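You operate a simulated robot arm through the tools that you are given. There is no shell and no other tool.

Carry out the task below with a simulated two-armed robot. There is one attempt and no reset: what you move stays moved.

JOB
Hold the medium stacking ring on the packing table steady with one hand, lift the pulley out of it with the other and set it down on the packing table. Set down upright: pulley.
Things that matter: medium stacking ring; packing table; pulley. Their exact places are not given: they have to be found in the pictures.

It is judged by the outcome, as a careful person would: the job done as asked, and still so three seconds after it is handed in. It fails if anything else is knocked over, pushed out of place, dropped, spilled or broken.

ROBOT AND FRAMES
Two 7-joint arms with two-finger grippers on one trunk, on a base that drives. Base frame: it is fixed to the floor where the robot stands at the start and does not move with it; the origin is under the middle of the robot, x ahead of it, y to its left, z up; the surface under the hand at the start is at about z = 85. Lengths are in cm, angles in degrees, forces in N, time in s.
The left shoulder is at the start at [7.8, 15.1, 96.3], the right one opposite. With the tool pointing down near the work surface each hand reaches from about 10 to 78 cm from the robot's upright axis, wherever it stands, measured 20 degrees to its own side. Places, roughly: packing table [60, -20, 80]. Payload 2.54 kg a hand.
The tool frame of a hand sits at the grasp point between the pads (the TCP): z along the fingers, y along the line on which they close. The tips reach 3 cm beyond it. Largest opening 11.6 cm; the body of the gripper starts 9.5 cm behind the TCP.
Orientation is told as [roll, pitch, yaw] about the base's x, y, z axes, in that order, counted from this pose: with the fingers straight down and closing along the base's y, the tool's x points along the base's -x, its y along +y and its z along -z.

CONTROLS
- The arms move only by the tool send_rows. It takes "left_moves", "right_moves" or both (then of equal length, played together; a hand with none holds still); each is one flat list of numbers, 7 for each row, row after row: the shift along the tool's x, y, z in cm, then the turn, a rotation vector about the tool's x, y, z in degrees, then the finger opening in cm, from 0 to 11.6. In form: [tx, ty, tz, ax, ay, az, hand, tx, ty, tz, ax, ay, az, hand, ...]. A call has 1 to 20 rows; each row shifts and turns the commanded pose from where the row before left it, along the tool's axes as they then stand. A row lasts 0.2 s, in which the tool goes at most 5 cm and 8.6 degrees; a call with a longer step from one row to the next is refused whole, and so is a gripper value outside its range. Where a pose cannot be reached the arm comes as near as it can. A force on the tool above 40 N (or 10 N above the force at the start of the call, whichever is more), or a blocked arm, ends the call early, and 0.2 s more pass. The fingers move at their own pace (about 7.2 cm/s each) and stop on an object; they squeeze with about 35 N. The grip force told is the motor's: it shows also when the fingers shut on nothing. Time passes only in rows, and 0.2 s behind the last, so rows that do not move let the fingers close. It gives the time, the measured TCP pose, the force on the tool (base axes), the opening and the grip force at its end, in the units of the frame above (readings bear some noise), with the torque about the TCP (base axes, N m) and any sound that the robot's microphone picked up.
- Cameras (640 x 400 px; columns grow to the right, rows downward): "scene" is now at [16.06, 3.07, 111.95]; the picture's right is [0.31, -0.95, 0.00], its down [-0.27, -0.09, -0.96] and it looks along [0.91, 0.30, -0.28] (base axes); focal length 214 px, centre (320, 200). "left" rides on the left gripper at [6.9, 1.5, -12.2] in its tool frame; the picture's right is [-0.21, 0.98, 0.00], its down [-0.83, -0.18, -0.53] and it looks along [-0.52, -0.11, 0.85] (tool axes); focal length 251 px, centre (320, 200). "right" rides on the right gripper at [6.9, -1.5, -12.2] in its tool frame; the picture's right is [0.21, 0.98, 0.00], its down [-0.83, 0.18, -0.53] and it looks along [-0.52, 0.11, 0.85] (tool axes); focal length 251 px, centre (320, 200).
- grab_frame(camera): a new picture of that camera. The clock stands still meanwhile.
- lift_body(by): slides the trunk up (or, below 0, down) by that many cm; the arms and the scene camera ride with it, the base frame stays. It gives what a move gives, with no picture.
- roll_base(legs): drives the robot by 1 to 6 legs, each [ahead, left, turn to the left] in cm, cm and degrees, along the robot's own axes; the way and the turn of a leg run together, so that a leg with both is an arc; at most 150 cm and 180 degrees a leg. The arms and the cameras ride along, it lands a little off, and it stops where it bumps. It gives what a move gives.
- head_to(pan, tilt): turns the head with the scene camera to pan (to the left, within 80 degrees either way) and tilt (down, from -29 to 69), counted from straight ahead of the robot. It gives what a move gives.
- locate(camera, pixels): for up to 12 pixels [column, row] of the newest picture of that camera ("zoom" is the newest enlarged one), the place [x, y, z] in the base frame of the surface seen there, good to about 0.2 cm, but the place of the scene camera against the robot may be out by one fixed shift of up to 1.2 cm in any direction. The clock stands still meanwhile.
- enlarge(camera, box): a new picture of the part [left, top, right, bottom] of that camera's present view, enlarged. The clock stands still meanwhile.
- finish_job(): hands the job in; it is judged then, once.

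Open the grippers and draw the arms clear of the work before you hand the job in, unless the task says otherwise.

The tools are called after ">>>" as a command line: name --argument value ..., lists and objects as JSON in quotes. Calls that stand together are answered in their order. send_rows: Moves the arms, as the interface text tells. Its arguments: {"type":"object","properties":{"left_moves":{"type":"array","items":{"type":"number"}},"right_moves":{"type":"array","items":{"type":"number"}}},"required":[]} The other tools are called the same way: lift_body (by) slides the trunk up or down; roll_base (legs) drives the base; head_to (pan, tilt) turns the head that bears the scene camera; grab_frame (camera) takes a picture; locate (camera, pixels) gives the place of the surface under pixels of a picture; enlarge (camera, box) takes an enlarged picture of a part of a camera's view; finish_job () hands the job in.

At the start:

```text
time_s: 0.0
left_tool_pos: [46.1, 31.02, 114.99]
left_tool_rot: [-0.1, 0.0, 0.0]
left_ft_force: [-0.8, 0.4, -0.3]
left_torque: [-0.01, 0.03, -0.02]
left_width: 11.61
left_gripper_force: 0.0
right_tool_pos: [38.22, -14.22, 119.57]
right_tool_rot: [0.0, -0.1, 0.0]
right_ft_force: [0.7, 0.3, 0.5]
right_torque: [0.01, -0.01, 0.02]
right_width: 11.58
right_gripper_force: 0.1
trunk travel left (down, up): [-20.0, 8.9]
robot x, y, heading: [0.11, 0.22, 0.0]
head pan, tilt: [18.1, 16.5]
```

scene: 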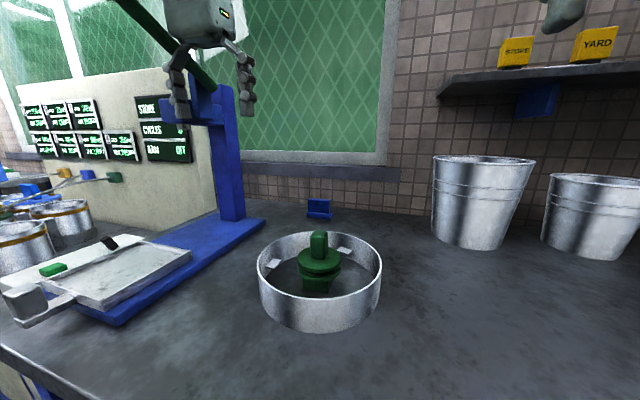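
right: 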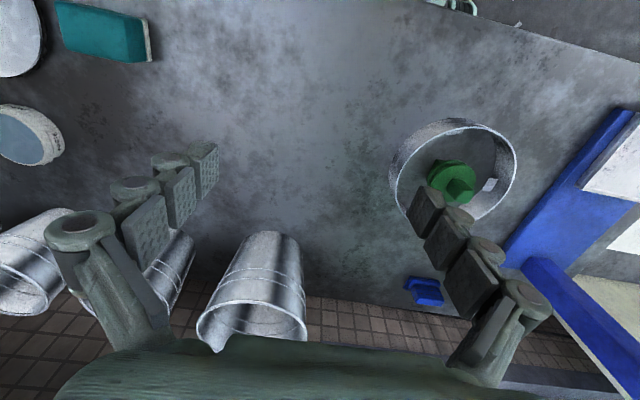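
left: 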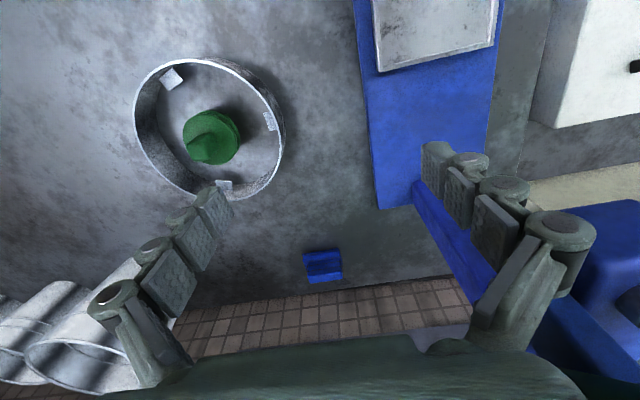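

The scene picture shows a metal ring around (320,280) with a green pulley standing inside at about (318,262). I enlarge this part to see its form.

>>> enlarge --camera "scene" --box '[240, 215, 400, 335]'

>>> enlarge --camera "left" --box '[110, 40, 310, 220]'

>>> enlarge --camera "right" --box '[370, 100, 540, 240]'

```text
3.33 times, centred on (320, 275) of scene
```

zoom: 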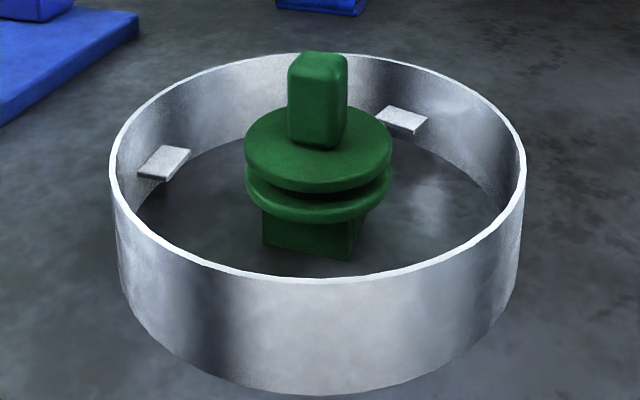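

```text
2.22 times, centred on (210, 130) of left
```

zoom: 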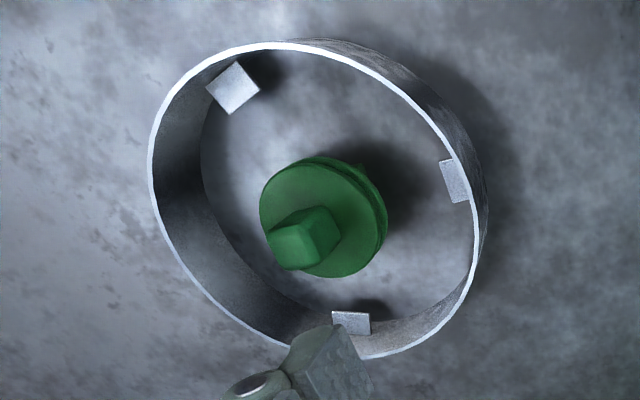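

```text
2.86 times, centred on (455, 170) of right
```

zoom: 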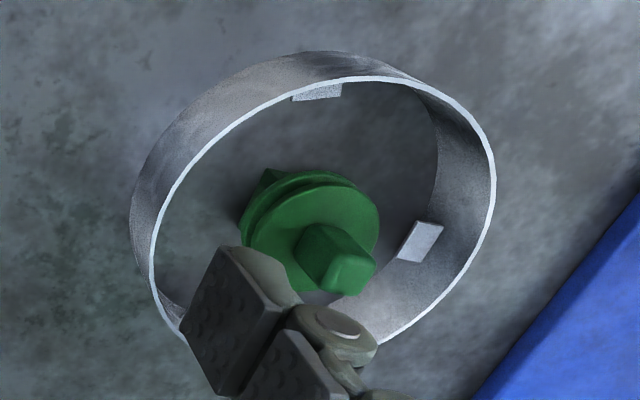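

Ring has three inward tabs; the pulley has a square foot, two flanges and a square knob on top. I locate knob, flange, ring rim and floor points in the scene and wrist pictures.

>>> locate --camera "scene" --pixels '[[319, 235], [317, 247], [303, 259], [335, 259], [318, 270], [268, 270], [320, 297], [376, 262], [320, 232], [320, 315], [265, 300], [390, 320]]'

>>> locate --camera "left" --pixels '[[205, 145], [200, 153], [220, 122], [232, 140], [136, 110], [283, 145], [198, 59], [245, 198], [170, 78], [268, 122], [222, 185], [160, 130]]'

>>> locate --camera "zoom" --pixels '[[345, 265], [325, 245], [350, 275], [320, 205], [270, 230], [495, 180], [350, 80], [150, 270], [420, 240], [320, 93], [390, 340], [265, 180]]'

```text
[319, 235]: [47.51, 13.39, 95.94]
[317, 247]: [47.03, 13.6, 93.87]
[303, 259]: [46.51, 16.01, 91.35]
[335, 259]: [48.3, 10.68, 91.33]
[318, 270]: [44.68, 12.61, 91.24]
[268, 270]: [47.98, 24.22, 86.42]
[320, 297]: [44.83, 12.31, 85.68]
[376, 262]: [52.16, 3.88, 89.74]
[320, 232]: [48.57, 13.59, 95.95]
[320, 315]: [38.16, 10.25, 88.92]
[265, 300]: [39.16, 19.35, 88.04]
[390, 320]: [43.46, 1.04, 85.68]
```

```text
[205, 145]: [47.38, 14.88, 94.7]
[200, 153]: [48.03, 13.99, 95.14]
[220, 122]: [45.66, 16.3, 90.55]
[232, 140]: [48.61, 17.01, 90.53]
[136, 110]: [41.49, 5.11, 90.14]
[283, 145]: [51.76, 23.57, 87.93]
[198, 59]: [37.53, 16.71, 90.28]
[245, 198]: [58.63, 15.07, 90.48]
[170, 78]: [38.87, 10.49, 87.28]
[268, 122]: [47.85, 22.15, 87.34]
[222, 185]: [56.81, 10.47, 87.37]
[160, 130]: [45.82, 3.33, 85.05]
```

```text
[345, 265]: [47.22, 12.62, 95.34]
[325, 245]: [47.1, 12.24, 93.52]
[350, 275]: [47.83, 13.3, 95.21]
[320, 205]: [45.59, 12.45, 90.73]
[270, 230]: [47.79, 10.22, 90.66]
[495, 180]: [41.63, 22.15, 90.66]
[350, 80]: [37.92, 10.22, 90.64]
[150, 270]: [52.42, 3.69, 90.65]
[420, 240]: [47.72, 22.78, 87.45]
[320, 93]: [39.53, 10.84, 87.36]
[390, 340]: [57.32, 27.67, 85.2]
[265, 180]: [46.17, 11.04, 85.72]
```

Wrist cameras agree: table z≈85.1, ring rim z≈90.6, centre about (48,13.8) radius ≈10.8, knob top z≈95.2; tabs sit at angles ≈90°, 200°, 340°. Now I check the surroundings (blue pillar, plate, free table on the right).

>>> locate --camera "scene" --pixels '[[235, 150], [262, 222], [230, 215], [190, 250], [118, 318], [320, 208], [450, 320], [470, 240], [420, 380], [80, 280], [318, 217], [200, 300]]'

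>>> locate --camera "right" --pixels '[[300, 100], [350, 150], [320, 200], [250, 150], [380, 60], [140, 40], [425, 290], [510, 245], [420, 230], [250, 320], [300, 60], [460, 10]]'

>>> locate --camera "left" --pixels '[[372, 100], [376, 205], [362, 30], [430, 60], [440, 250], [140, 66], [133, 110], [281, 110], [210, 56], [322, 265], [182, 192], [285, 160]]'

```text
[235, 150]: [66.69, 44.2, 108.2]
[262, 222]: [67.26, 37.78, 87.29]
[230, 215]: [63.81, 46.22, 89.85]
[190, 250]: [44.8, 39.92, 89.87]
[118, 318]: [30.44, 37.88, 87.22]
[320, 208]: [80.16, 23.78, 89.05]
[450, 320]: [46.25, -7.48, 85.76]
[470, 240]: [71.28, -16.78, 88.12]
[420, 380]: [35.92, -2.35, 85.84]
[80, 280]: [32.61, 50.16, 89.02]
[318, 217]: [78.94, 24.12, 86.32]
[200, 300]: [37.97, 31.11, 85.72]
```

```text
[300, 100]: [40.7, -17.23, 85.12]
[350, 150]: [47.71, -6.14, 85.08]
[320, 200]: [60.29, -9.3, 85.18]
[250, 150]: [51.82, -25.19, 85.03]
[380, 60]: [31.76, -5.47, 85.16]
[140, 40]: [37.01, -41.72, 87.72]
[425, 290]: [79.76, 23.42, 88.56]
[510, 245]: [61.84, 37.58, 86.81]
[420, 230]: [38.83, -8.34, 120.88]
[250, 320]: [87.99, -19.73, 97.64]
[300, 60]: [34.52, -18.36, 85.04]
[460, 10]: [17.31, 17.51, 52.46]
```

```text
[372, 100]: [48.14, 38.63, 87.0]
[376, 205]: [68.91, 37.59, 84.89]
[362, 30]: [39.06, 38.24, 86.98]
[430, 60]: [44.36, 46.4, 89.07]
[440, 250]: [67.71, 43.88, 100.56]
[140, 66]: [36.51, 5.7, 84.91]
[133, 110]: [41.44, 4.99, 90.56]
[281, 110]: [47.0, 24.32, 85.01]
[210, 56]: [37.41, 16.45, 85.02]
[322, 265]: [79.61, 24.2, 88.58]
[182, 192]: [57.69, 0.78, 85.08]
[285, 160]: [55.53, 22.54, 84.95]
```

The area right of the ring around (45,-6) is clear. Now I zoom on the knob to determine its orientation.

>>> enlarge --camera "left" --box '[176, 100, 246, 170]'

>>> enlarge --camera "right" --box '[425, 145, 489, 209]'

>>> enlarge --camera "scene" --box '[288, 223, 352, 287]'

```text
5.71 times, centred on (211, 135) of left
```

zoom: 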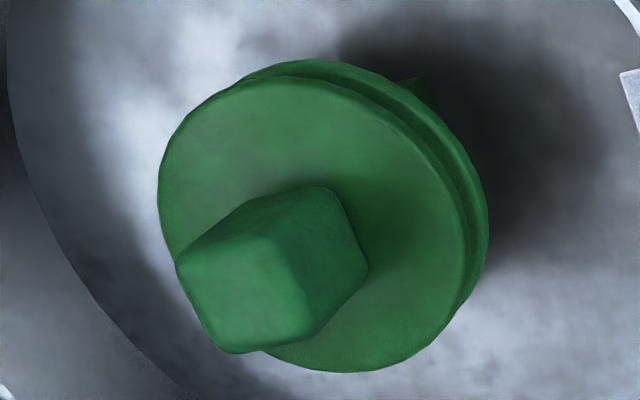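

```text
6.25 times, centred on (457, 177) of right
```

zoom: 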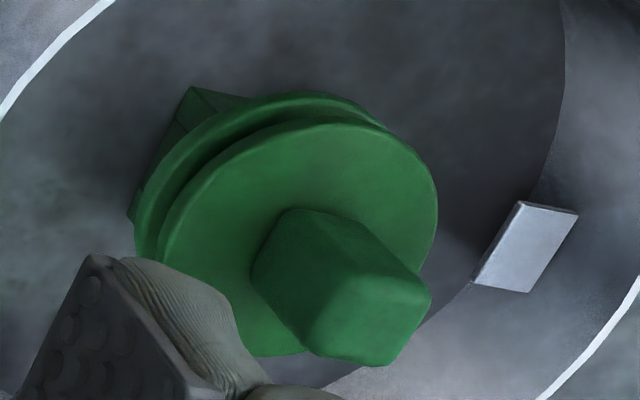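

```text
6.25 times, centred on (320, 255) of scene
```

zoom: 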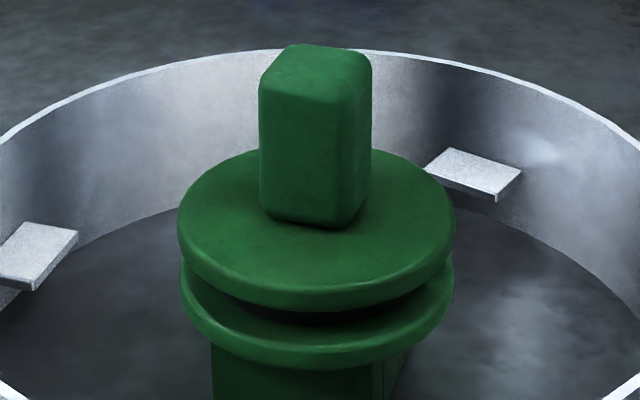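

The newest zoom (scene) shows the knob's front face between about x=262 and 340 and its right face to 370. I locate points along those faces to get its yaw and size.

>>> locate --camera "zoom" --pixels '[[268, 150], [300, 150], [330, 150], [340, 160], [350, 150], [362, 150], [280, 75], [350, 85], [295, 52], [362, 62], [320, 65], [320, 230]]'

>>> locate --camera "scene" --pixels '[[312, 245], [321, 246], [325, 245]]'

```text
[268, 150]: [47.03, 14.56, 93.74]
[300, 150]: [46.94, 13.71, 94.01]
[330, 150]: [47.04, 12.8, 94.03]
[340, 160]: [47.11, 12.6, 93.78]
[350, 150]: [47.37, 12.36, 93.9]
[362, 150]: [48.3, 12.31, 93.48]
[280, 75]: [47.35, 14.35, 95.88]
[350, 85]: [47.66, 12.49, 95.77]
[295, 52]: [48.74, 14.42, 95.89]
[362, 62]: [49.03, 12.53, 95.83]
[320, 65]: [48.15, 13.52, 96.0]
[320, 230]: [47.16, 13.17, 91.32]
```

```text
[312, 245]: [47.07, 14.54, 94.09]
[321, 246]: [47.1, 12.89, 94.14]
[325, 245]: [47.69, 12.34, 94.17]
```

The knob is aligned with the base axes (front face at x≈47.0, about 2.5 wide, centre ≈(48.2,13.5)). Plan: left hand straddles the ring wall at its 120° point (≈(42.7,23)) with yaw +30; right hand turns yaw +90 and leans toward -y so the hands stay apart. First I move to hover poses.

>>> send_rows --left_moves '[0.85, -2, 2, 0, 0, 0, 8, 0.85, -2, 2, 0, 0, 0, 6, 0.85, -2, 2, 0, 0, 0, 6, 0.85, -2, 2, 0, 0, 0, 6, 0, 0, 0, 0, 0, -7.5, 6, 0, 0, 0, 0, 0, -7.5, 6, 0, 0, 0, 0, 0, -7.5, 6, 0, 0, 0, 0, 0, -7.5, 6, 0, 0, 0, 0, 0, 0, 6, 0, 0, 0, 0, 0, 0, 6, 0, 0, 0, 0, 0, 0, 6, 0, 0, 0, 0, 0, 0, 6, 0, 0, 0, 0, 0, 0, 6, 0, 0, 0, 0, 0, 0, 6, 0, 0, 0, 0, 0, 0, 6]' --right_moves '[0, 0, 0, 0, 0, -8.182, 8, 0, 0, 0, 0, 0, -8.182, 7, 0, 0, 0, 0, 0, -8.182, 7, 0, 0, 0, 0, 0, -8.182, 7, 0, 0, 0, 0, 0, -8.182, 7, 0, 0, 0, 0, 0, -8.182, 7, 0, 0, 0, 0, 0, -8.182, 7, 0, 0, 0, 0, 0, -8.182, 7, 0, 0, 0, 0, 0, -8.182, 7, 0, 0, 0, 0, 0, -8.182, 7, 0, 0, 0, 0, 0, -8.18, 7, 0, 0, 0, 0, -7.5, 0, 7, 0, 0, 0, 0, -7.5, 0, 7, 0, 0, 0, 0, -7.5, 0, 7, 0, 0, 0, 0, -7.5, 0, 7]'

>>> grab_frame --camera "left"

>>> grab_frame --camera "right"

>>> grab_frame --camera "scene"

```text
time_s: 3.2
left_tool_pos: [42.67, 23.04, 107.25]
left_tool_rot: [-0.2, 0.0, 30.0]
left_ft_force: [0.3, -0.1, 0.4]
left_torque: [-0.01, -0.01, 0.02]
left_width: 5.99
left_gripper_force: 0.2
right_tool_pos: [29.9, -6.58, 108.76]
right_tool_rot: [0.0, -30.1, 89.9]
right_ft_force: [0.6, -0.5, 0.1]
right_torque: [-0.01, 0.01, -0.03]
right_width: 6.99
right_gripper_force: 0.0
right hand out of reach, approached as far as the arm can: row 6, 7, 8, 9, 10, 11
trunk travel left (down, up): [-20.0, 8.9]
robot x, y, heading: [-0.11, -0.08, 0.0]
head pan, tilt: [18.1, 16.5]
```

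```text
taken
```

left: 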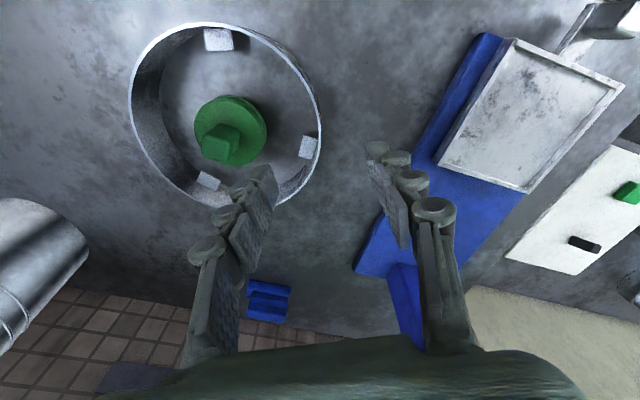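

```text
taken
```

right: 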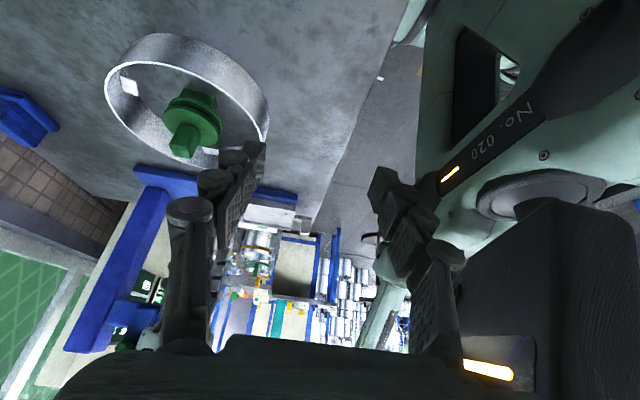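

```text
taken
```

scene: 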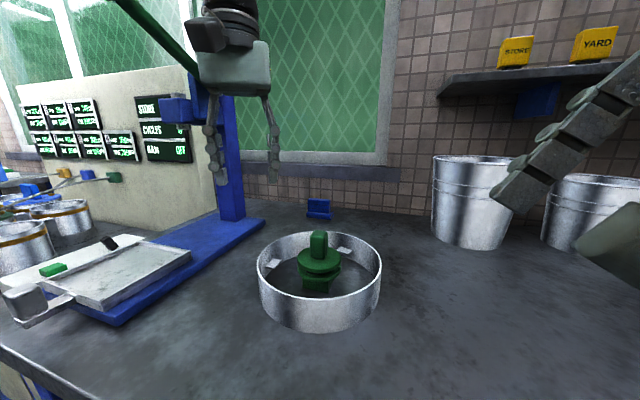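

The right hand drifted while turning (it ran out of reach) but now sits at (29.9,-6.6,108.8) with the wanted lean. I locate rim points in the left picture to fit the ring, and move the right hand towards (48,5,109) to test its reach.

>>> locate --camera "left" --pixels '[[131, 100], [150, 50], [195, 23], [250, 29], [300, 68], [320, 120], [310, 170], [285, 201], [160, 170], [308, 147], [218, 40], [220, 143]]'

>>> send_rows --right_moves '[-1.675, -3, 0.967, 0, 0, 0, 7, -1.675, -3, 0.967, 0, 0, 0, 7, -1.675, -3, 0.967, 0, 0, 0, 7, -1.675, -3, 0.967, 0, 0, 0, 7, -1.675, -3, 0.967, 0, 0, 0, 7, -1.675, -3, 0.967, 0, 0, 0, 7]'

>>> grab_frame --camera "right"

>>> enlarge --camera "left" --box '[120, 15, 340, 215]'

```text
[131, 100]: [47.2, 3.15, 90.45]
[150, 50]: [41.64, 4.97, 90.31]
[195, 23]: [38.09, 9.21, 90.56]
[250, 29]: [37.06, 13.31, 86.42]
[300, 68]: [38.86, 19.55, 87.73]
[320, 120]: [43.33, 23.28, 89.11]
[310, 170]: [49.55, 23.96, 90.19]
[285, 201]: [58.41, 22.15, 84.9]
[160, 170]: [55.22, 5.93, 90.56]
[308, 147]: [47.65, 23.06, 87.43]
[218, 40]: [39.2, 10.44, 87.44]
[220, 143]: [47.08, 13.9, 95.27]
```

```text
time_s: 4.6
left_tool_pos: [42.69, 23.01, 107.19]
left_tool_rot: [-0.2, 0.0, 30.0]
left_ft_force: [0.1, -0.6, -0.3]
left_torque: [0.01, -0.03, 0.02]
left_width: 6.03
left_gripper_force: 0.0
right_tool_pos: [40.57, 4.89, 107.9]
right_tool_rot: [0.1, -30.1, 89.7]
right_ft_force: [-0.2, 0.7, 0.2]
right_torque: [0.01, -0.02, 0.0]
right_width: 7.01
right_gripper_force: 0.0
right hand out of reach, approached as far as the arm can: row 4, 5, 6
trunk travel left (down, up): [-20.0, 8.9]
robot x, y, heading: [-0.09, 0.25, 0.1]
head pan, tilt: [18.1, 16.5]
```

```text
taken
```

right: 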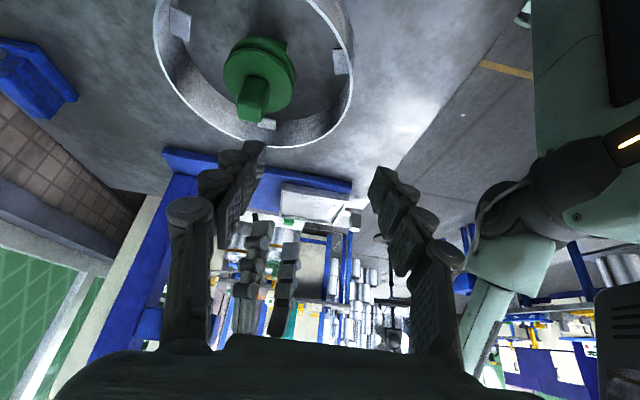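

```text
2.00 times, centred on (230, 115) of left
```

zoom: 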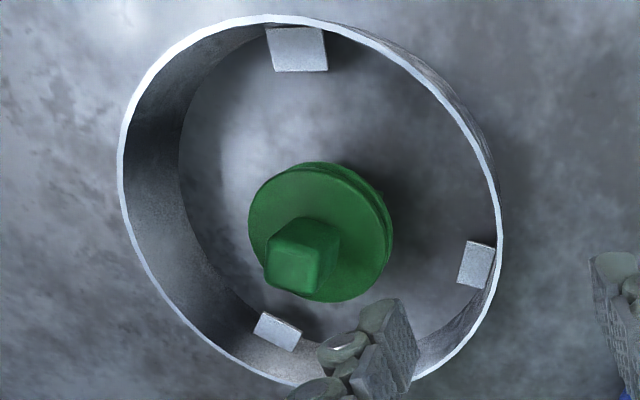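

The right hand cannot reach x>40 in that turned pose. I swap the roles: the right hand (yaw 0) will hold the ring's right side near (48,3.2), where there is no tab, and the left hand takes the knob with yaw +90 and a lean to +y. I draw the right hand back and unturn it, and test the left hand's turn.

>>> send_rows --right_moves '[2.55, 1.9, -2.05, 0, 0, 0, 7, 2.55, 1.9, -2.05, 0, 0, 0, 7, 2.55, 1.9, -2.05, 0, 0, 0, 7, 2.55, 1.9, -2.05, 0, 0, 0, 7, 0, 0, 0, 0, 7.5, 0, 7, 0, 0, 0, 0, 7.5, 0, 7, 0, 0, 0, 0, 7.5, 0, 7, 0, 0, 0, 0, 7.5, 0, 7, 0, 0, 0, 0, 0, 8.18, 7, 0, 0, 0, 0, 0, 8.18, 7, 0, 0, 0, 0, 0, 8.18, 7, 0, 0, 0, 0, 0, 8.18, 7, 0, 0, 0, 0, 0, 8.18, 7, 0, 0, 0, 0, 0, 8.18, 7, 0, 0, 0, 0, 0, 8.18, 7, 0, 0, 0, 0, 0, 8.18, 7, 0, 0, 0, 0, 0, 8.18, 7, 0, 0, 0, 0, 0, 8.18, 7, 0, 0, 0, 0, 0, 8.18, 7]' --left_moves '[0, 0, 0, 0, 0, 0, 6, 0, 0, 0, 0, 0, 0, 6, 0, 0, 0, 0, 0, 0, 6, 0, 0, 0, 0, 0, 0, 6, 0, 0, 0, 0, 0, -7.5, 6, 0, 0, 0, 0, 0, -7.5, 6, 0, 0, 0, 0, 0, -7.5, 6, 0, 0, 0, 0, 0, -7.5, 6, 0, 0, 0, 0, 0, -7.5, 6, 0, 0, 0, 0, 0, -7.5, 6, 0, 0, 0, 0, 0, -7.5, 6, 0, 0, 0, 0, 0, -7.5, 6, 0, 0, 0, 0, 7.5, 0, 6, 0, 0, 0, 0, 7.5, 0, 6, 0, 0, 0, 0, 7.5, 0, 6, 0, 0, 0, 0, 7.5, 0, 6, 0, 0, 0, 0, 0, 0, 6, 0, 0, 0, 0, 0, 0, 6, 0, 0, 0, 0, 0, 0, 6]'

>>> grab_frame --camera "scene"

>>> grab_frame --camera "left"

```text
time_s: 8.5
left_tool_pos: [42.58, 23.11, 107.2]
left_tool_rot: [0.0, 30.1, 90.0]
left_ft_force: [0.4, -1.0, -0.1]
left_torque: [-0.01, -0.02, 0.01]
left_width: 6.01
left_gripper_force: 0.0
right_tool_pos: [30.54, -6.82, 108.36]
right_tool_rot: [0.2, 0.2, 7.3]
right_ft_force: [4.3, -12.6, -4.6]
right_torque: [1.89, 0.28, 1.06]
right_width: 6.99
right_gripper_force: 0.2
right hand out of reach, approached as far as the arm can: row 6, 7, 8
trunk travel left (down, up): [-20.0, 8.9]
robot x, y, heading: [0.06, 0.15, -0.2]
head pan, tilt: [18.1, 16.5]
stopped in row 19 (right hand): the force on the tool passed its limit at 52 N (the readings are from after the stop); the commanded pose is now the measured one
```

```text
taken
```

scene: 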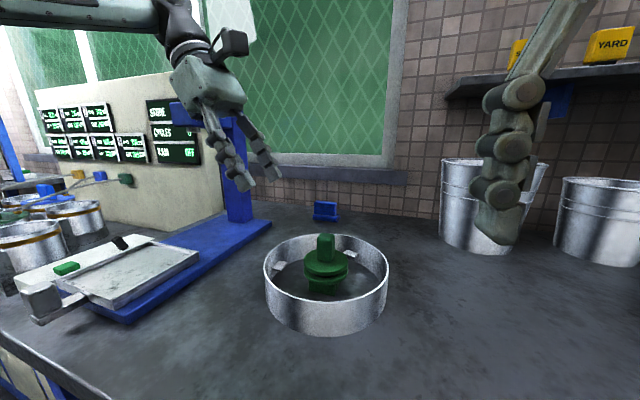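

```text
taken
```

left: 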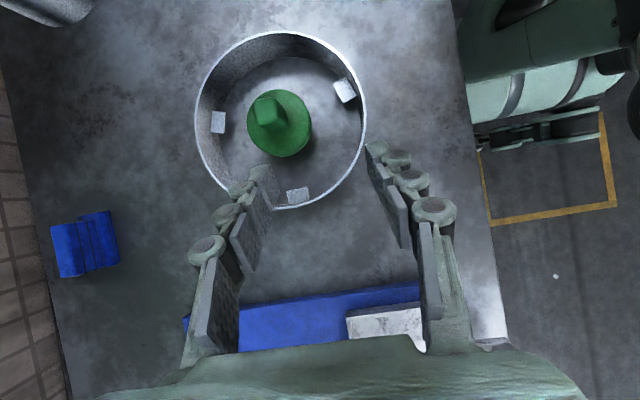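

The left pose at yaw 90 with the lean works. The right hand pressed against something of the robot (force toward -y), so I draw it gently to -y and ahead.

>>> send_rows --right_moves '[-0.7, -1, 0, 0, 0, 0, 7, -1, -1.5, 0, 0, 0, 0, 7, -1.5, -1.5, 0, 0, 0, 0, 7, -1.5, -1.5, 0, 0, 0, 0, 7, -1.5, -1.5, 0, 0, 0, 0, 7]'

>>> grab_frame --camera "right"

>>> grab_frame --camera "scene"

```text
time_s: 9.7
left_tool_pos: [42.52, 23.11, 107.1]
left_tool_rot: [0.1, 30.1, 89.9]
left_ft_force: [0.3, 0.5, 0.3]
left_torque: [0.0, -0.02, -0.02]
left_width: 5.99
left_gripper_force: 0.1
right_tool_pos: [37.42, -12.92, 108.37]
right_tool_rot: [0.1, 0.3, 7.3]
right_ft_force: [-0.2, -0.4, -0.3]
right_torque: [-0.02, -0.01, 0.02]
right_width: 6.98
right_gripper_force: 0.0
trunk travel left (down, up): [-20.0, 8.9]
robot x, y, heading: [-0.03, 0.09, 0.1]
head pan, tilt: [18.1, 16.5]
```

```text
taken
```

right: 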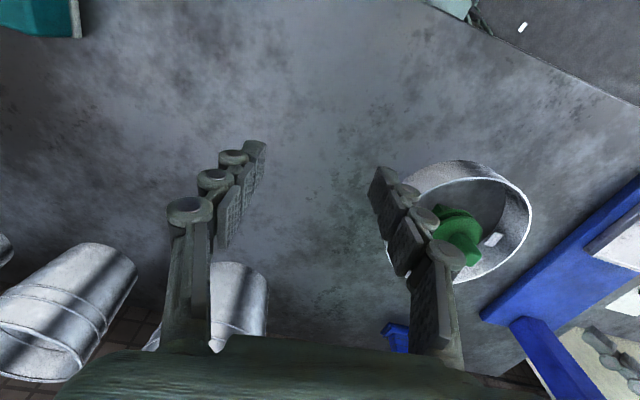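

```text
taken
```

scene: 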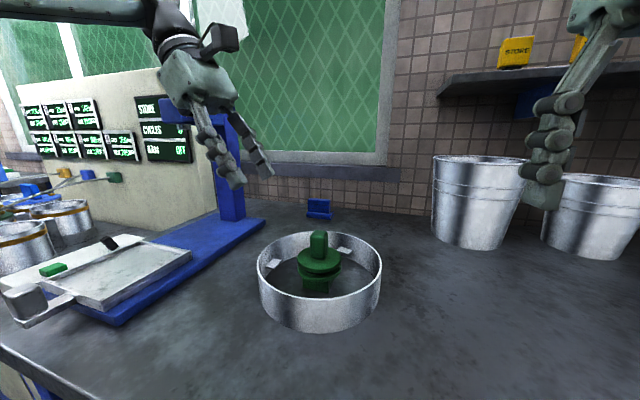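

All clear again; ring fit gives centre (48.0,13.65), wall mid radius 10.7. I square the right hand and move it above the wall point (48,2.95) at z≈102 for a closer look.

>>> send_rows --right_moves '[0, 0, 0, 0, 0, 7.3, 6, -2.12, 3.18, 1.27, 0, 0, 0, 6, -2.12, 3.18, 1.27, 0, 0, 0, 6, -2.12, 3.18, 1.27, 0, 0, 0, 6, -2.12, 3.18, 1.27, 0, 0, 0, 6, -2.12, 3.18, 1.27, 0, 0, 0, 6]'

>>> grab_frame --camera "right"

>>> grab_frame --camera "scene"

```text
time_s: 11.1
left_tool_pos: [42.68, 23.11, 107.17]
left_tool_rot: [0.0, 30.3, 90.0]
left_ft_force: [0.2, -0.2, -0.4]
left_torque: [0.02, 0.02, 0.0]
left_width: 6.0
left_gripper_force: 0.0
right_tool_pos: [48.21, 3.22, 101.91]
right_tool_rot: [0.1, 0.3, 0.0]
right_ft_force: [0.1, -0.4, 0.9]
right_torque: [0.03, 0.0, 0.0]
right_width: 5.99
right_gripper_force: 0.0
trunk travel left (down, up): [-20.0, 8.9]
robot x, y, heading: [-0.13, 0.12, 0.1]
head pan, tilt: [18.1, 16.5]
```

```text
taken
```

right: 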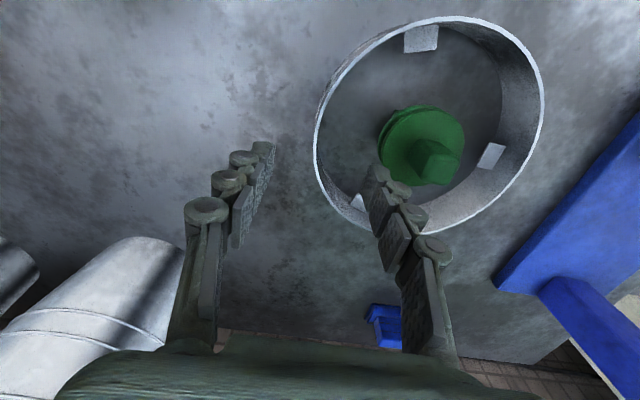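

```text
taken
```

scene: 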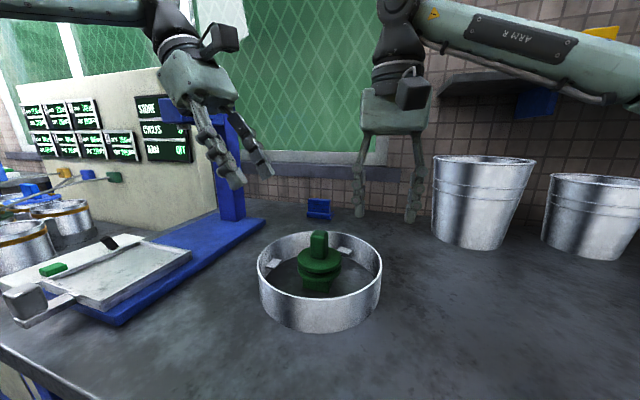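

The ring's right wall shows at column ~314, rows 100–180 of the right picture. I locate rim points there for precise alignment, plus knob points.

>>> locate --camera "right" --pixels '[[314, 142], [316, 120], [315, 150], [318, 165], [329, 187], [332, 80], [541, 120], [440, 20], [440, 175], [420, 160], [400, 120], [430, 147]]'

>>> enlarge --camera "right" --box '[300, 100, 480, 212]'

```text
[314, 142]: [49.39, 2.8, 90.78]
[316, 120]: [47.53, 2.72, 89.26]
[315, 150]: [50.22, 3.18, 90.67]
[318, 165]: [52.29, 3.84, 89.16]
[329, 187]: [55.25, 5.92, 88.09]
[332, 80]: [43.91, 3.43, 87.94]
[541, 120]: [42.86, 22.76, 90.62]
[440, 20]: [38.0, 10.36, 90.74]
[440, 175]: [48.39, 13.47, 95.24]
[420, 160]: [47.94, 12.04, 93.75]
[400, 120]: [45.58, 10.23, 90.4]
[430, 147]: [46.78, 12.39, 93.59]
```

```text
3.56 times, centred on (390, 156) of right
```

zoom: 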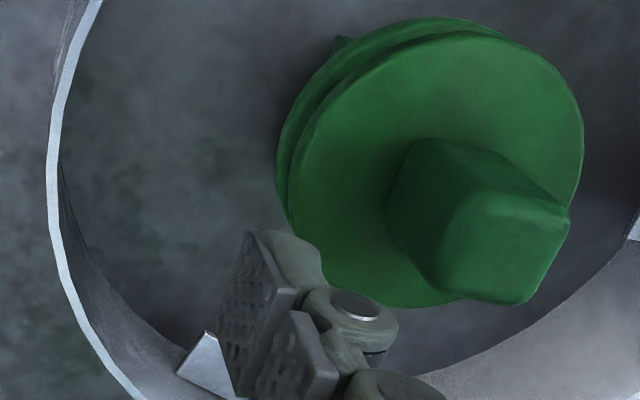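

The outer wall face there is at y≈2.7, wall mid ≈2.97. I descend straight to TCP z≈89 with a 0.2 cm shift, fingers straddling the wall.

>>> send_rows --right_moves '[0.1, -0.22, 2.6, 0, 0, 0, 6, 0, 0, 3, 0, 0, 0, 6, 0, 0, 3, 0, 0, 0, 6, 0, 0, 2.3, 0, 0, 0, 6, 0, 0, 1.9, 0, 0, 0, 6]'

>>> grab_frame --camera "right"

>>> grab_frame --camera "scene"

```text
time_s: 12.3
left_tool_pos: [42.65, 23.06, 107.08]
left_tool_rot: [0.1, 30.1, 90.0]
left_ft_force: [-0.3, -0.1, 0.2]
left_torque: [0.01, 0.01, -0.01]
left_width: 5.99
left_gripper_force: 0.1
right_tool_pos: [47.97, 3.05, 89.14]
right_tool_rot: [0.2, 0.2, 0.0]
right_ft_force: [-0.1, 1.0, -0.1]
right_torque: [-0.02, 0.0, -0.02]
right_width: 6.01
right_gripper_force: 0.0
trunk travel left (down, up): [-20.0, 8.9]
robot x, y, heading: [-0.04, 0.16, 0.1]
head pan, tilt: [18.1, 16.5]
```

```text
taken
```

right: 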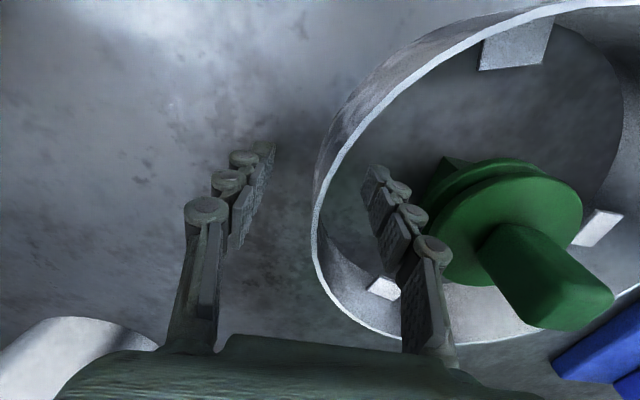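

```text
taken
```

scene: 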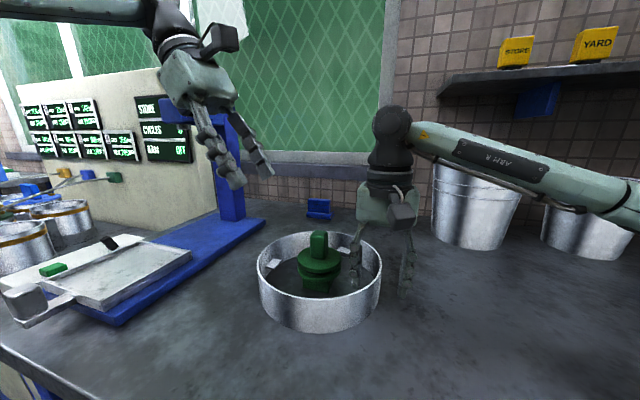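

The wall (rim at about (313,210)) runs between the two fingers; I check its centring, then close.

>>> locate --camera "right" --pixels '[[314, 200], [313, 215], [314, 235], [390, 240], [240, 220]]'

```text
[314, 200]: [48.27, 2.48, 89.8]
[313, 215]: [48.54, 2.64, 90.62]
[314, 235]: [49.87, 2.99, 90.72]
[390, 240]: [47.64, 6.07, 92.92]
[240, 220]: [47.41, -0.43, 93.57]
```

The wall mid is at y≈2.87, so I shift 0.15 cm and close slowly in steps.

>>> send_rows --right_moves '[0, -0.15, 0, 0, 0, 0, 5, 0, 0, 0, 0, 0, 0, 4, 0, 0, 0, 0, 0, 0, 3, 0, 0, 0, 0, 0, 0, 2, 0, 0, 0, 0, 0, 0, 1.4, 0, 0, 0, 0, 0, 0, 1, 0, 0, 0, 0, 0, 0, 0.7, 0, 0, 0, 0, 0, 0, 0.4, 0, 0, 0, 0, 0, 0, 0.2, 0, 0, 0, 0, 0, 0, 0, 0, 0, 0, 0, 0, 0, 0]'

>>> grab_frame --camera "right"

>>> grab_frame --camera "left"

>>> grab_frame --camera "scene"

```text
time_s: 14.7
left_tool_pos: [42.61, 23.05, 107.14]
left_tool_rot: [0.0, 30.1, 90.0]
left_ft_force: [-0.3, -1.0, 0.4]
left_torque: [0.01, 0.01, -0.01]
left_width: 5.99
left_gripper_force: 0.1
right_tool_pos: [47.85, 2.64, 89.1]
right_tool_rot: [0.0, 0.4, 0.1]
right_ft_force: [-0.5, -1.1, 1.0]
right_torque: [0.0, 0.04, 0.13]
right_width: 0.59
right_gripper_force: 32.1
trunk travel left (down, up): [-20.0, 8.9]
robot x, y, heading: [0.19, -0.0, -0.1]
head pan, tilt: [18.1, 16.5]
```

```text
taken
```

right: 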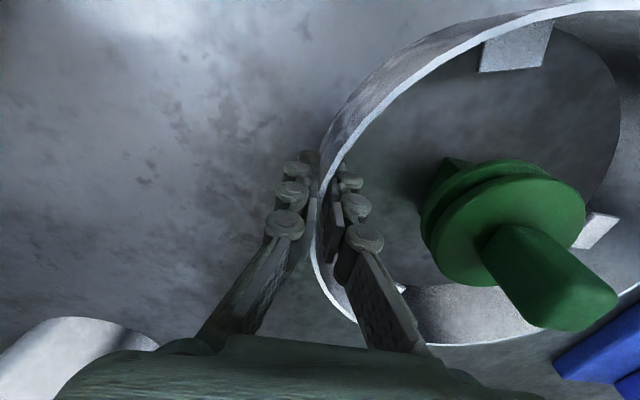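

```text
taken
```

left: 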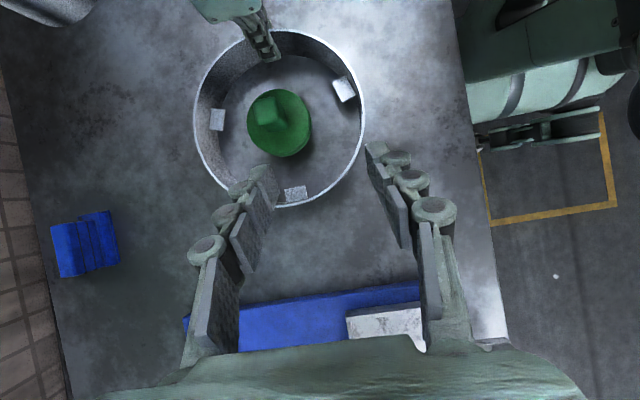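

```text
taken
```

scene: 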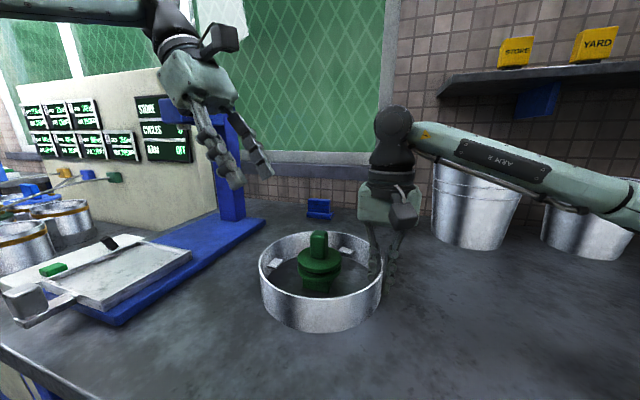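

The ring is gripped (width 0.59, 32 N) and barely moved. Now I look at the knob from the left wrist camera.

>>> enlarge --camera "left" --box '[238, 80, 322, 164]'

>>> locate --camera "left" --pixels '[[268, 101], [259, 99], [276, 96], [266, 95], [271, 118], [260, 115], [282, 112], [248, 125], [310, 125], [278, 155], [262, 85]]'

```text
4.76 times, centred on (280, 122) of left
```

zoom: 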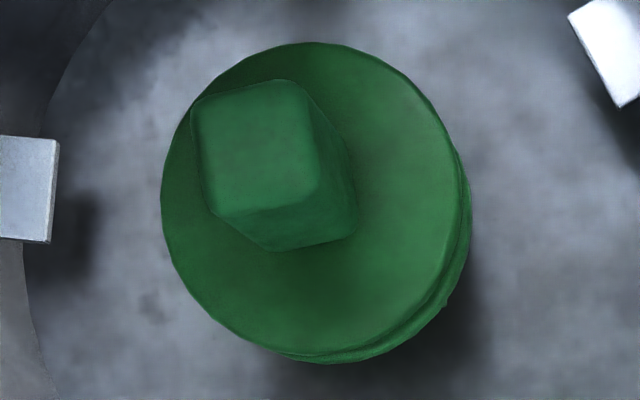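

```text
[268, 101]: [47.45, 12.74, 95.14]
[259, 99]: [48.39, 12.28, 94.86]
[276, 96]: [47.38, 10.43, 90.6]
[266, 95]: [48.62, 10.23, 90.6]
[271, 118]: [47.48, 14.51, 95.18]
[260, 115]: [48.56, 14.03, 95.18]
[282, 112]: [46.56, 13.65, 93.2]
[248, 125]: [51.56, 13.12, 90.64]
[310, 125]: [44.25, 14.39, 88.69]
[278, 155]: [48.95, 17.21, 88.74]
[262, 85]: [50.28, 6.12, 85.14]
```

The knob's top face spans zoom pixels (195,95)–(320,210). I locate points near its corners and sides for centre and yaw.

>>> locate --camera "zoom" --pixels '[[202, 105], [295, 92], [312, 180], [220, 200], [255, 145], [325, 150], [340, 180], [330, 215], [270, 235], [230, 222], [165, 200], [460, 200]]'

```text
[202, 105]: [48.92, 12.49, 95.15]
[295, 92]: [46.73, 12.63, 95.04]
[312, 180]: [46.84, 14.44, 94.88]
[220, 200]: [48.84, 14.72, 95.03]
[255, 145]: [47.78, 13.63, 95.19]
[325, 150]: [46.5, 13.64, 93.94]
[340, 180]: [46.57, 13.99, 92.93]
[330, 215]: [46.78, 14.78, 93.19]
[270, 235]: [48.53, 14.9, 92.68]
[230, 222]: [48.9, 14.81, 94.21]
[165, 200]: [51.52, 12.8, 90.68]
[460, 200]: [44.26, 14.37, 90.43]
```

Knob centre ≈(47.8,13.6), top 95.2, flange top 90.65. I bring the left hand to 10 cm behind the grasp point along its lean, at (47.8,19.3,102.9), and check.

>>> send_rows --left_moves '[0.39, -1.717, 1.84, 0, 0, 0, 6, 0.39, -1.717, 1.84, 0, 0, 0, 6, 0.38, -1.716, 1.84, 0, 0, 0, 6, 0, 0, 0, 0, 0, 0, 6]'

>>> grab_frame --camera "left"

>>> grab_frame --camera "scene"

```text
time_s: 15.7
left_tool_pos: [47.72, 19.18, 102.81]
left_tool_rot: [-0.1, 30.2, 90.0]
left_ft_force: [0.6, -0.1, 0.2]
left_torque: [-0.04, 0.02, -0.03]
left_width: 5.99
left_gripper_force: 0.1
right_tool_pos: [47.8, 2.63, 89.02]
right_tool_rot: [0.1, 0.2, 0.0]
right_ft_force: [0.1, -0.7, 0.6]
right_torque: [-0.03, 0.13, 0.04]
right_width: 0.63
right_gripper_force: 32.0
trunk travel left (down, up): [-20.0, 8.9]
robot x, y, heading: [-0.07, -0.05, -0.2]
head pan, tilt: [18.1, 16.5]
```

```text
taken
```

left: 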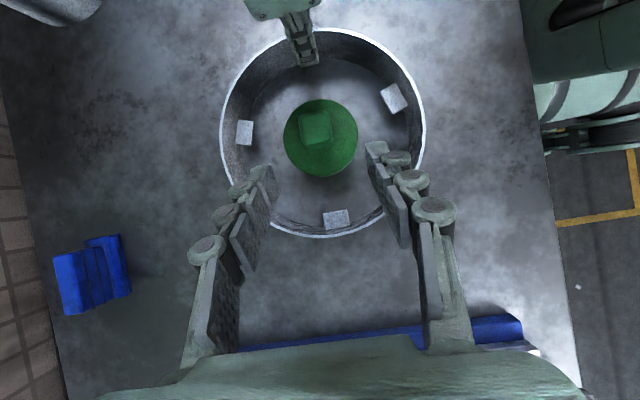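

```text
taken
```

scene: 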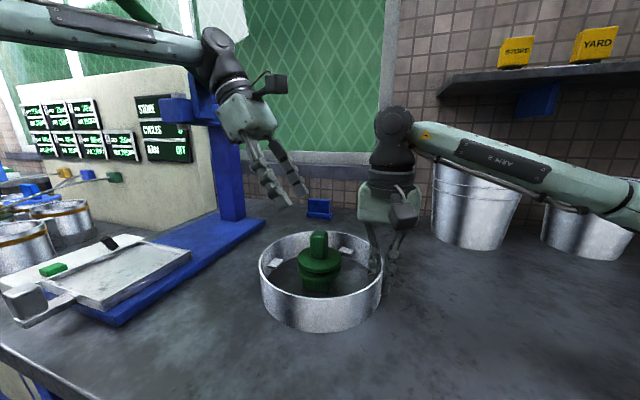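

Both hands are clear of each other. One more close look at the knob from here before the final approach.

>>> enlarge --camera "left" --box '[280, 96, 360, 180]'

>>> locate --camera "left" --pixels '[[303, 116], [326, 112], [330, 134], [305, 139], [316, 125], [332, 125], [331, 138], [318, 143], [285, 137], [356, 137], [320, 100], [322, 172]]'

```text
4.76 times, centred on (320, 138) of left
```

zoom: 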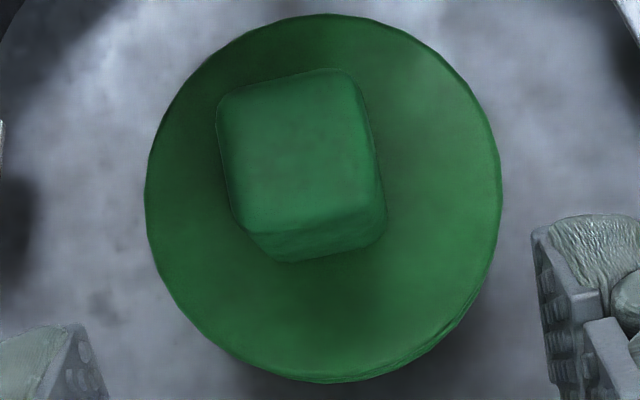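

```text
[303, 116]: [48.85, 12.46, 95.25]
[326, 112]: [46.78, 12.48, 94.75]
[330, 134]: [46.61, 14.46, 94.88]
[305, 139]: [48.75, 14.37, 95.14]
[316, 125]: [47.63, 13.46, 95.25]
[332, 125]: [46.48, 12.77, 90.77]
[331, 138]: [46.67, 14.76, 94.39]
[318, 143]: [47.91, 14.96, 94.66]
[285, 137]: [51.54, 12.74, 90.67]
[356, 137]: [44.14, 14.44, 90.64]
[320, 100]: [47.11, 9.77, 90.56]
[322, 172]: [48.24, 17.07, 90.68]
```

Knob spans x 46.5–49.0, centre (47.75,13.5); flange centre (47.85,13.4). I advance 9.9 cm along the tool axis to (47.75,14.2,94.2).

>>> send_rows --left_moves '[0, 0, 2.5, 0, 0, 0, 6, 0, 0, 2.5, 0, 0, 0, 6, 0, 0, 2.0, 0, 0, 0, 6, 0, 0, 1.2, 0, 0, 0, 6, 0, 0, 1.0, 0, 0, 0, 6, 0, 0, 0.7, 0, 0, 0, 6]'

>>> grab_frame --camera "left"

>>> enlarge --camera "scene" --box '[230, 170, 430, 320]'

>>> grab_frame --camera "right"

```text
time_s: 17.1
left_tool_pos: [47.77, 14.28, 94.51]
left_tool_rot: [-0.1, 30.2, 90.0]
left_ft_force: [-0.1, -0.5, 0.1]
left_torque: [-0.02, 0.01, 0.01]
left_width: 5.96
left_gripper_force: 0.0
right_tool_pos: [47.91, 2.82, 89.09]
right_tool_rot: [0.1, 0.1, 0.0]
right_ft_force: [-0.1, -1.0, 0.5]
right_torque: [-0.01, 0.03, 0.01]
right_width: 0.58
right_gripper_force: 32.7
trunk travel left (down, up): [-20.0, 8.9]
robot x, y, heading: [0.04, -0.18, 0.2]
head pan, tilt: [18.1, 16.5]
```

```text
taken
```

left: 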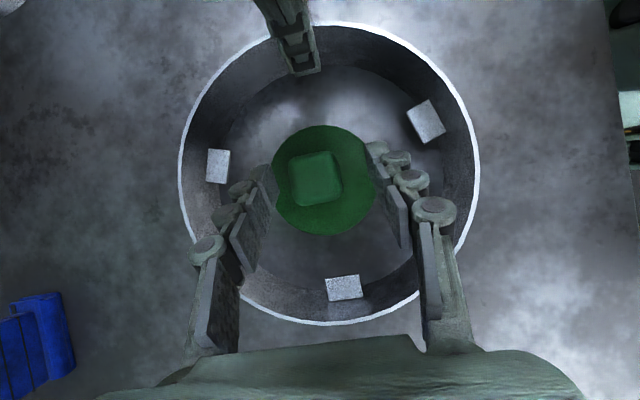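

```text
2.67 times, centred on (330, 245) of scene
```

zoom: 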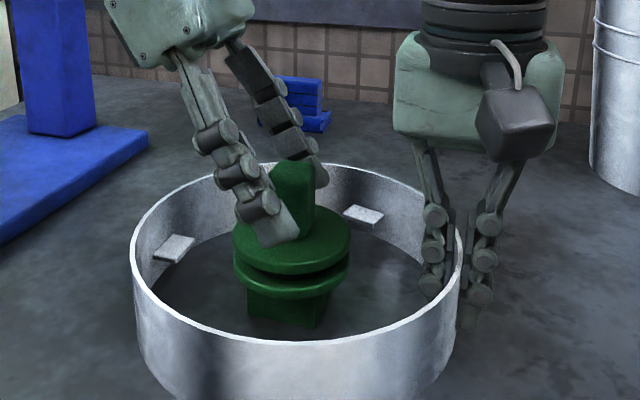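

```text
taken
```

right: 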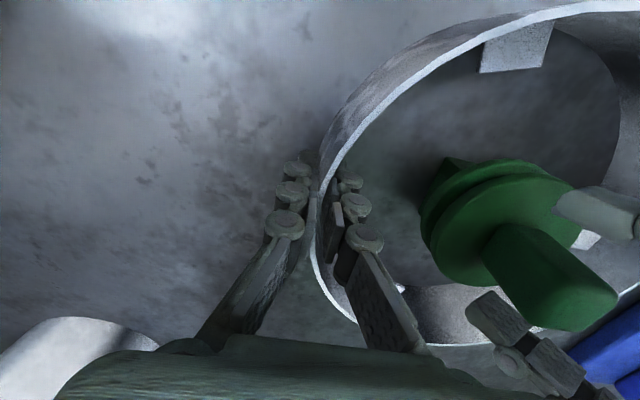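

The fingers straddle the knob, tips just above the flange. I close slowly.

>>> send_rows --left_moves '[0, 0, 0.2, 0, 0, 0, 5, 0, 0, 0, 0, 0, 0, 4.2, 0, 0, 0, 0, 0, 0, 3.6, 0, 0, 0, 0, 0, 0, 3.1, 0, 0, 0, 0, 0, 0, 2.8, 0, 0, 0, 0, 0, 0, 2.5, 0, 0, 0, 0, 0, 0, 2.2, 0, 0, 0, 0, 0, 0, 1.8, 0, 0, 0, 0, 0, 0, 1.4, 0, 0, 0, 0, 0, 0, 1.0, 0, 0, 0, 0, 0, 0, 0.5]'

>>> grab_frame --camera "left"

>>> enlarge --camera "scene" --box '[230, 170, 430, 320]'

```text
time_s: 19.5
left_tool_pos: [47.72, 14.18, 94.37]
left_tool_rot: [0.0, 30.2, 90.0]
left_ft_force: [1.8, 0.4, 1.9]
left_torque: [0.03, -0.08, 0.03]
left_width: 2.74
left_gripper_force: 35.0
right_tool_pos: [47.91, 2.79, 89.21]
right_tool_rot: [0.1, 0.4, 0.0]
right_ft_force: [0.2, -0.2, 0.6]
right_torque: [0.01, 0.02, 0.02]
right_width: 0.61
right_gripper_force: 32.6
trunk travel left (down, up): [-20.0, 8.9]
robot x, y, heading: [0.05, -0.15, -0.0]
head pan, tilt: [18.1, 16.5]
```

```text
taken
```

left: 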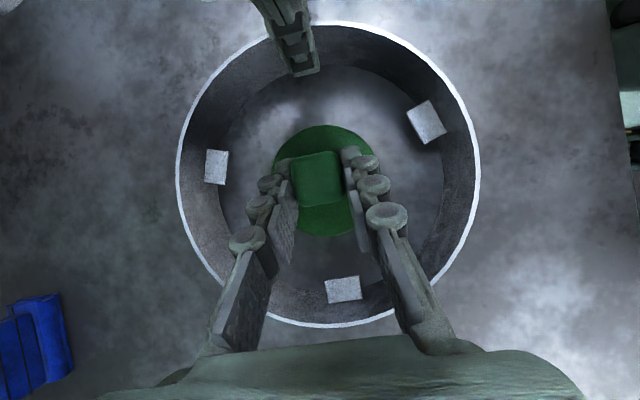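

```text
2.67 times, centred on (330, 245) of scene
```

zoom: 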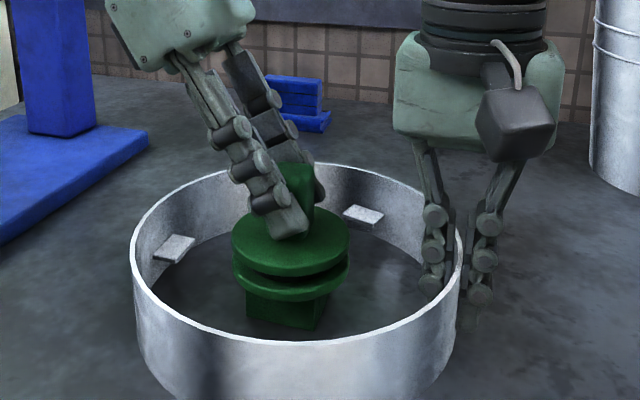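

The knob is held at width 2.74 with 35 N. I lift straight up 9 cm, starting slowly.

>>> send_rows --left_moves '[0.25, 0, -0.433, 0, 0, 0, 0.5, 0.5, 0, -0.866, 0, 0, 0, 0.5, 0.75, 0, -1.299, 0, 0, 0, 0.5, 0.75, 0, -1.299, 0, 0, 0, 0.5, 0.75, 0, -1.299, 0, 0, 0, 0.5, 0.75, 0, -1.299, 0, 0, 0, 0.5, 0.75, 0, -1.299, 0, 0, 0, 0.5]'

>>> grab_frame --camera "scene"

>>> grab_frame --camera "left"

>>> grab_frame --camera "right"

```text
time_s: 21.1
left_tool_pos: [47.82, 14.18, 103.21]
left_tool_rot: [0.0, 30.2, 90.0]
left_ft_force: [-0.5, 0.0, -2.4]
left_torque: [0.01, 0.02, -0.02]
left_width: 2.71
left_gripper_force: 35.1
right_tool_pos: [47.9, 2.84, 89.06]
right_tool_rot: [0.1, 0.2, -0.1]
right_ft_force: [-0.6, -1.0, 1.3]
right_torque: [-0.03, 0.01, 0.06]
right_width: 0.58
right_gripper_force: 32.4
trunk travel left (down, up): [-20.0, 8.9]
robot x, y, heading: [0.08, -0.35, 0.1]
head pan, tilt: [18.1, 16.5]
```

```text
taken
```

scene: 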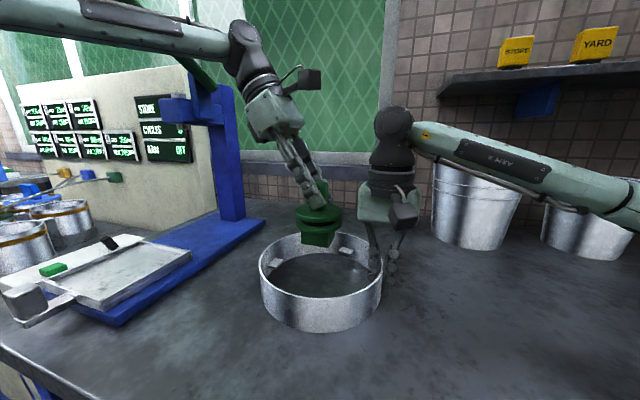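

```text
taken
```

left: 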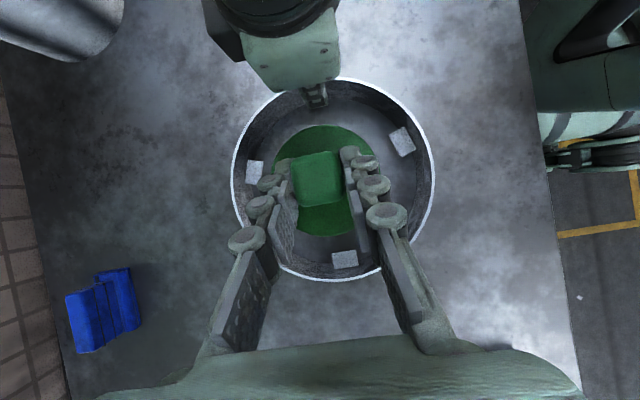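

```text
taken
```

right: 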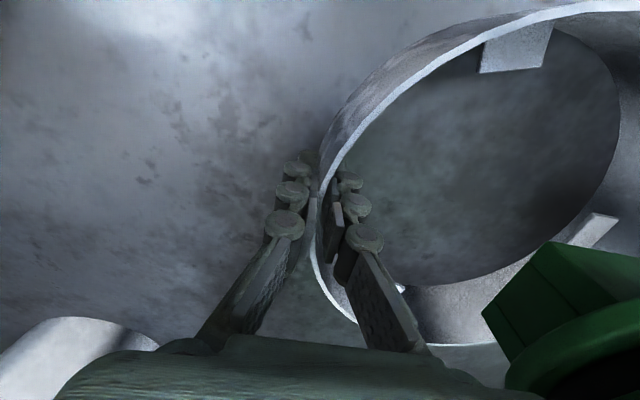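

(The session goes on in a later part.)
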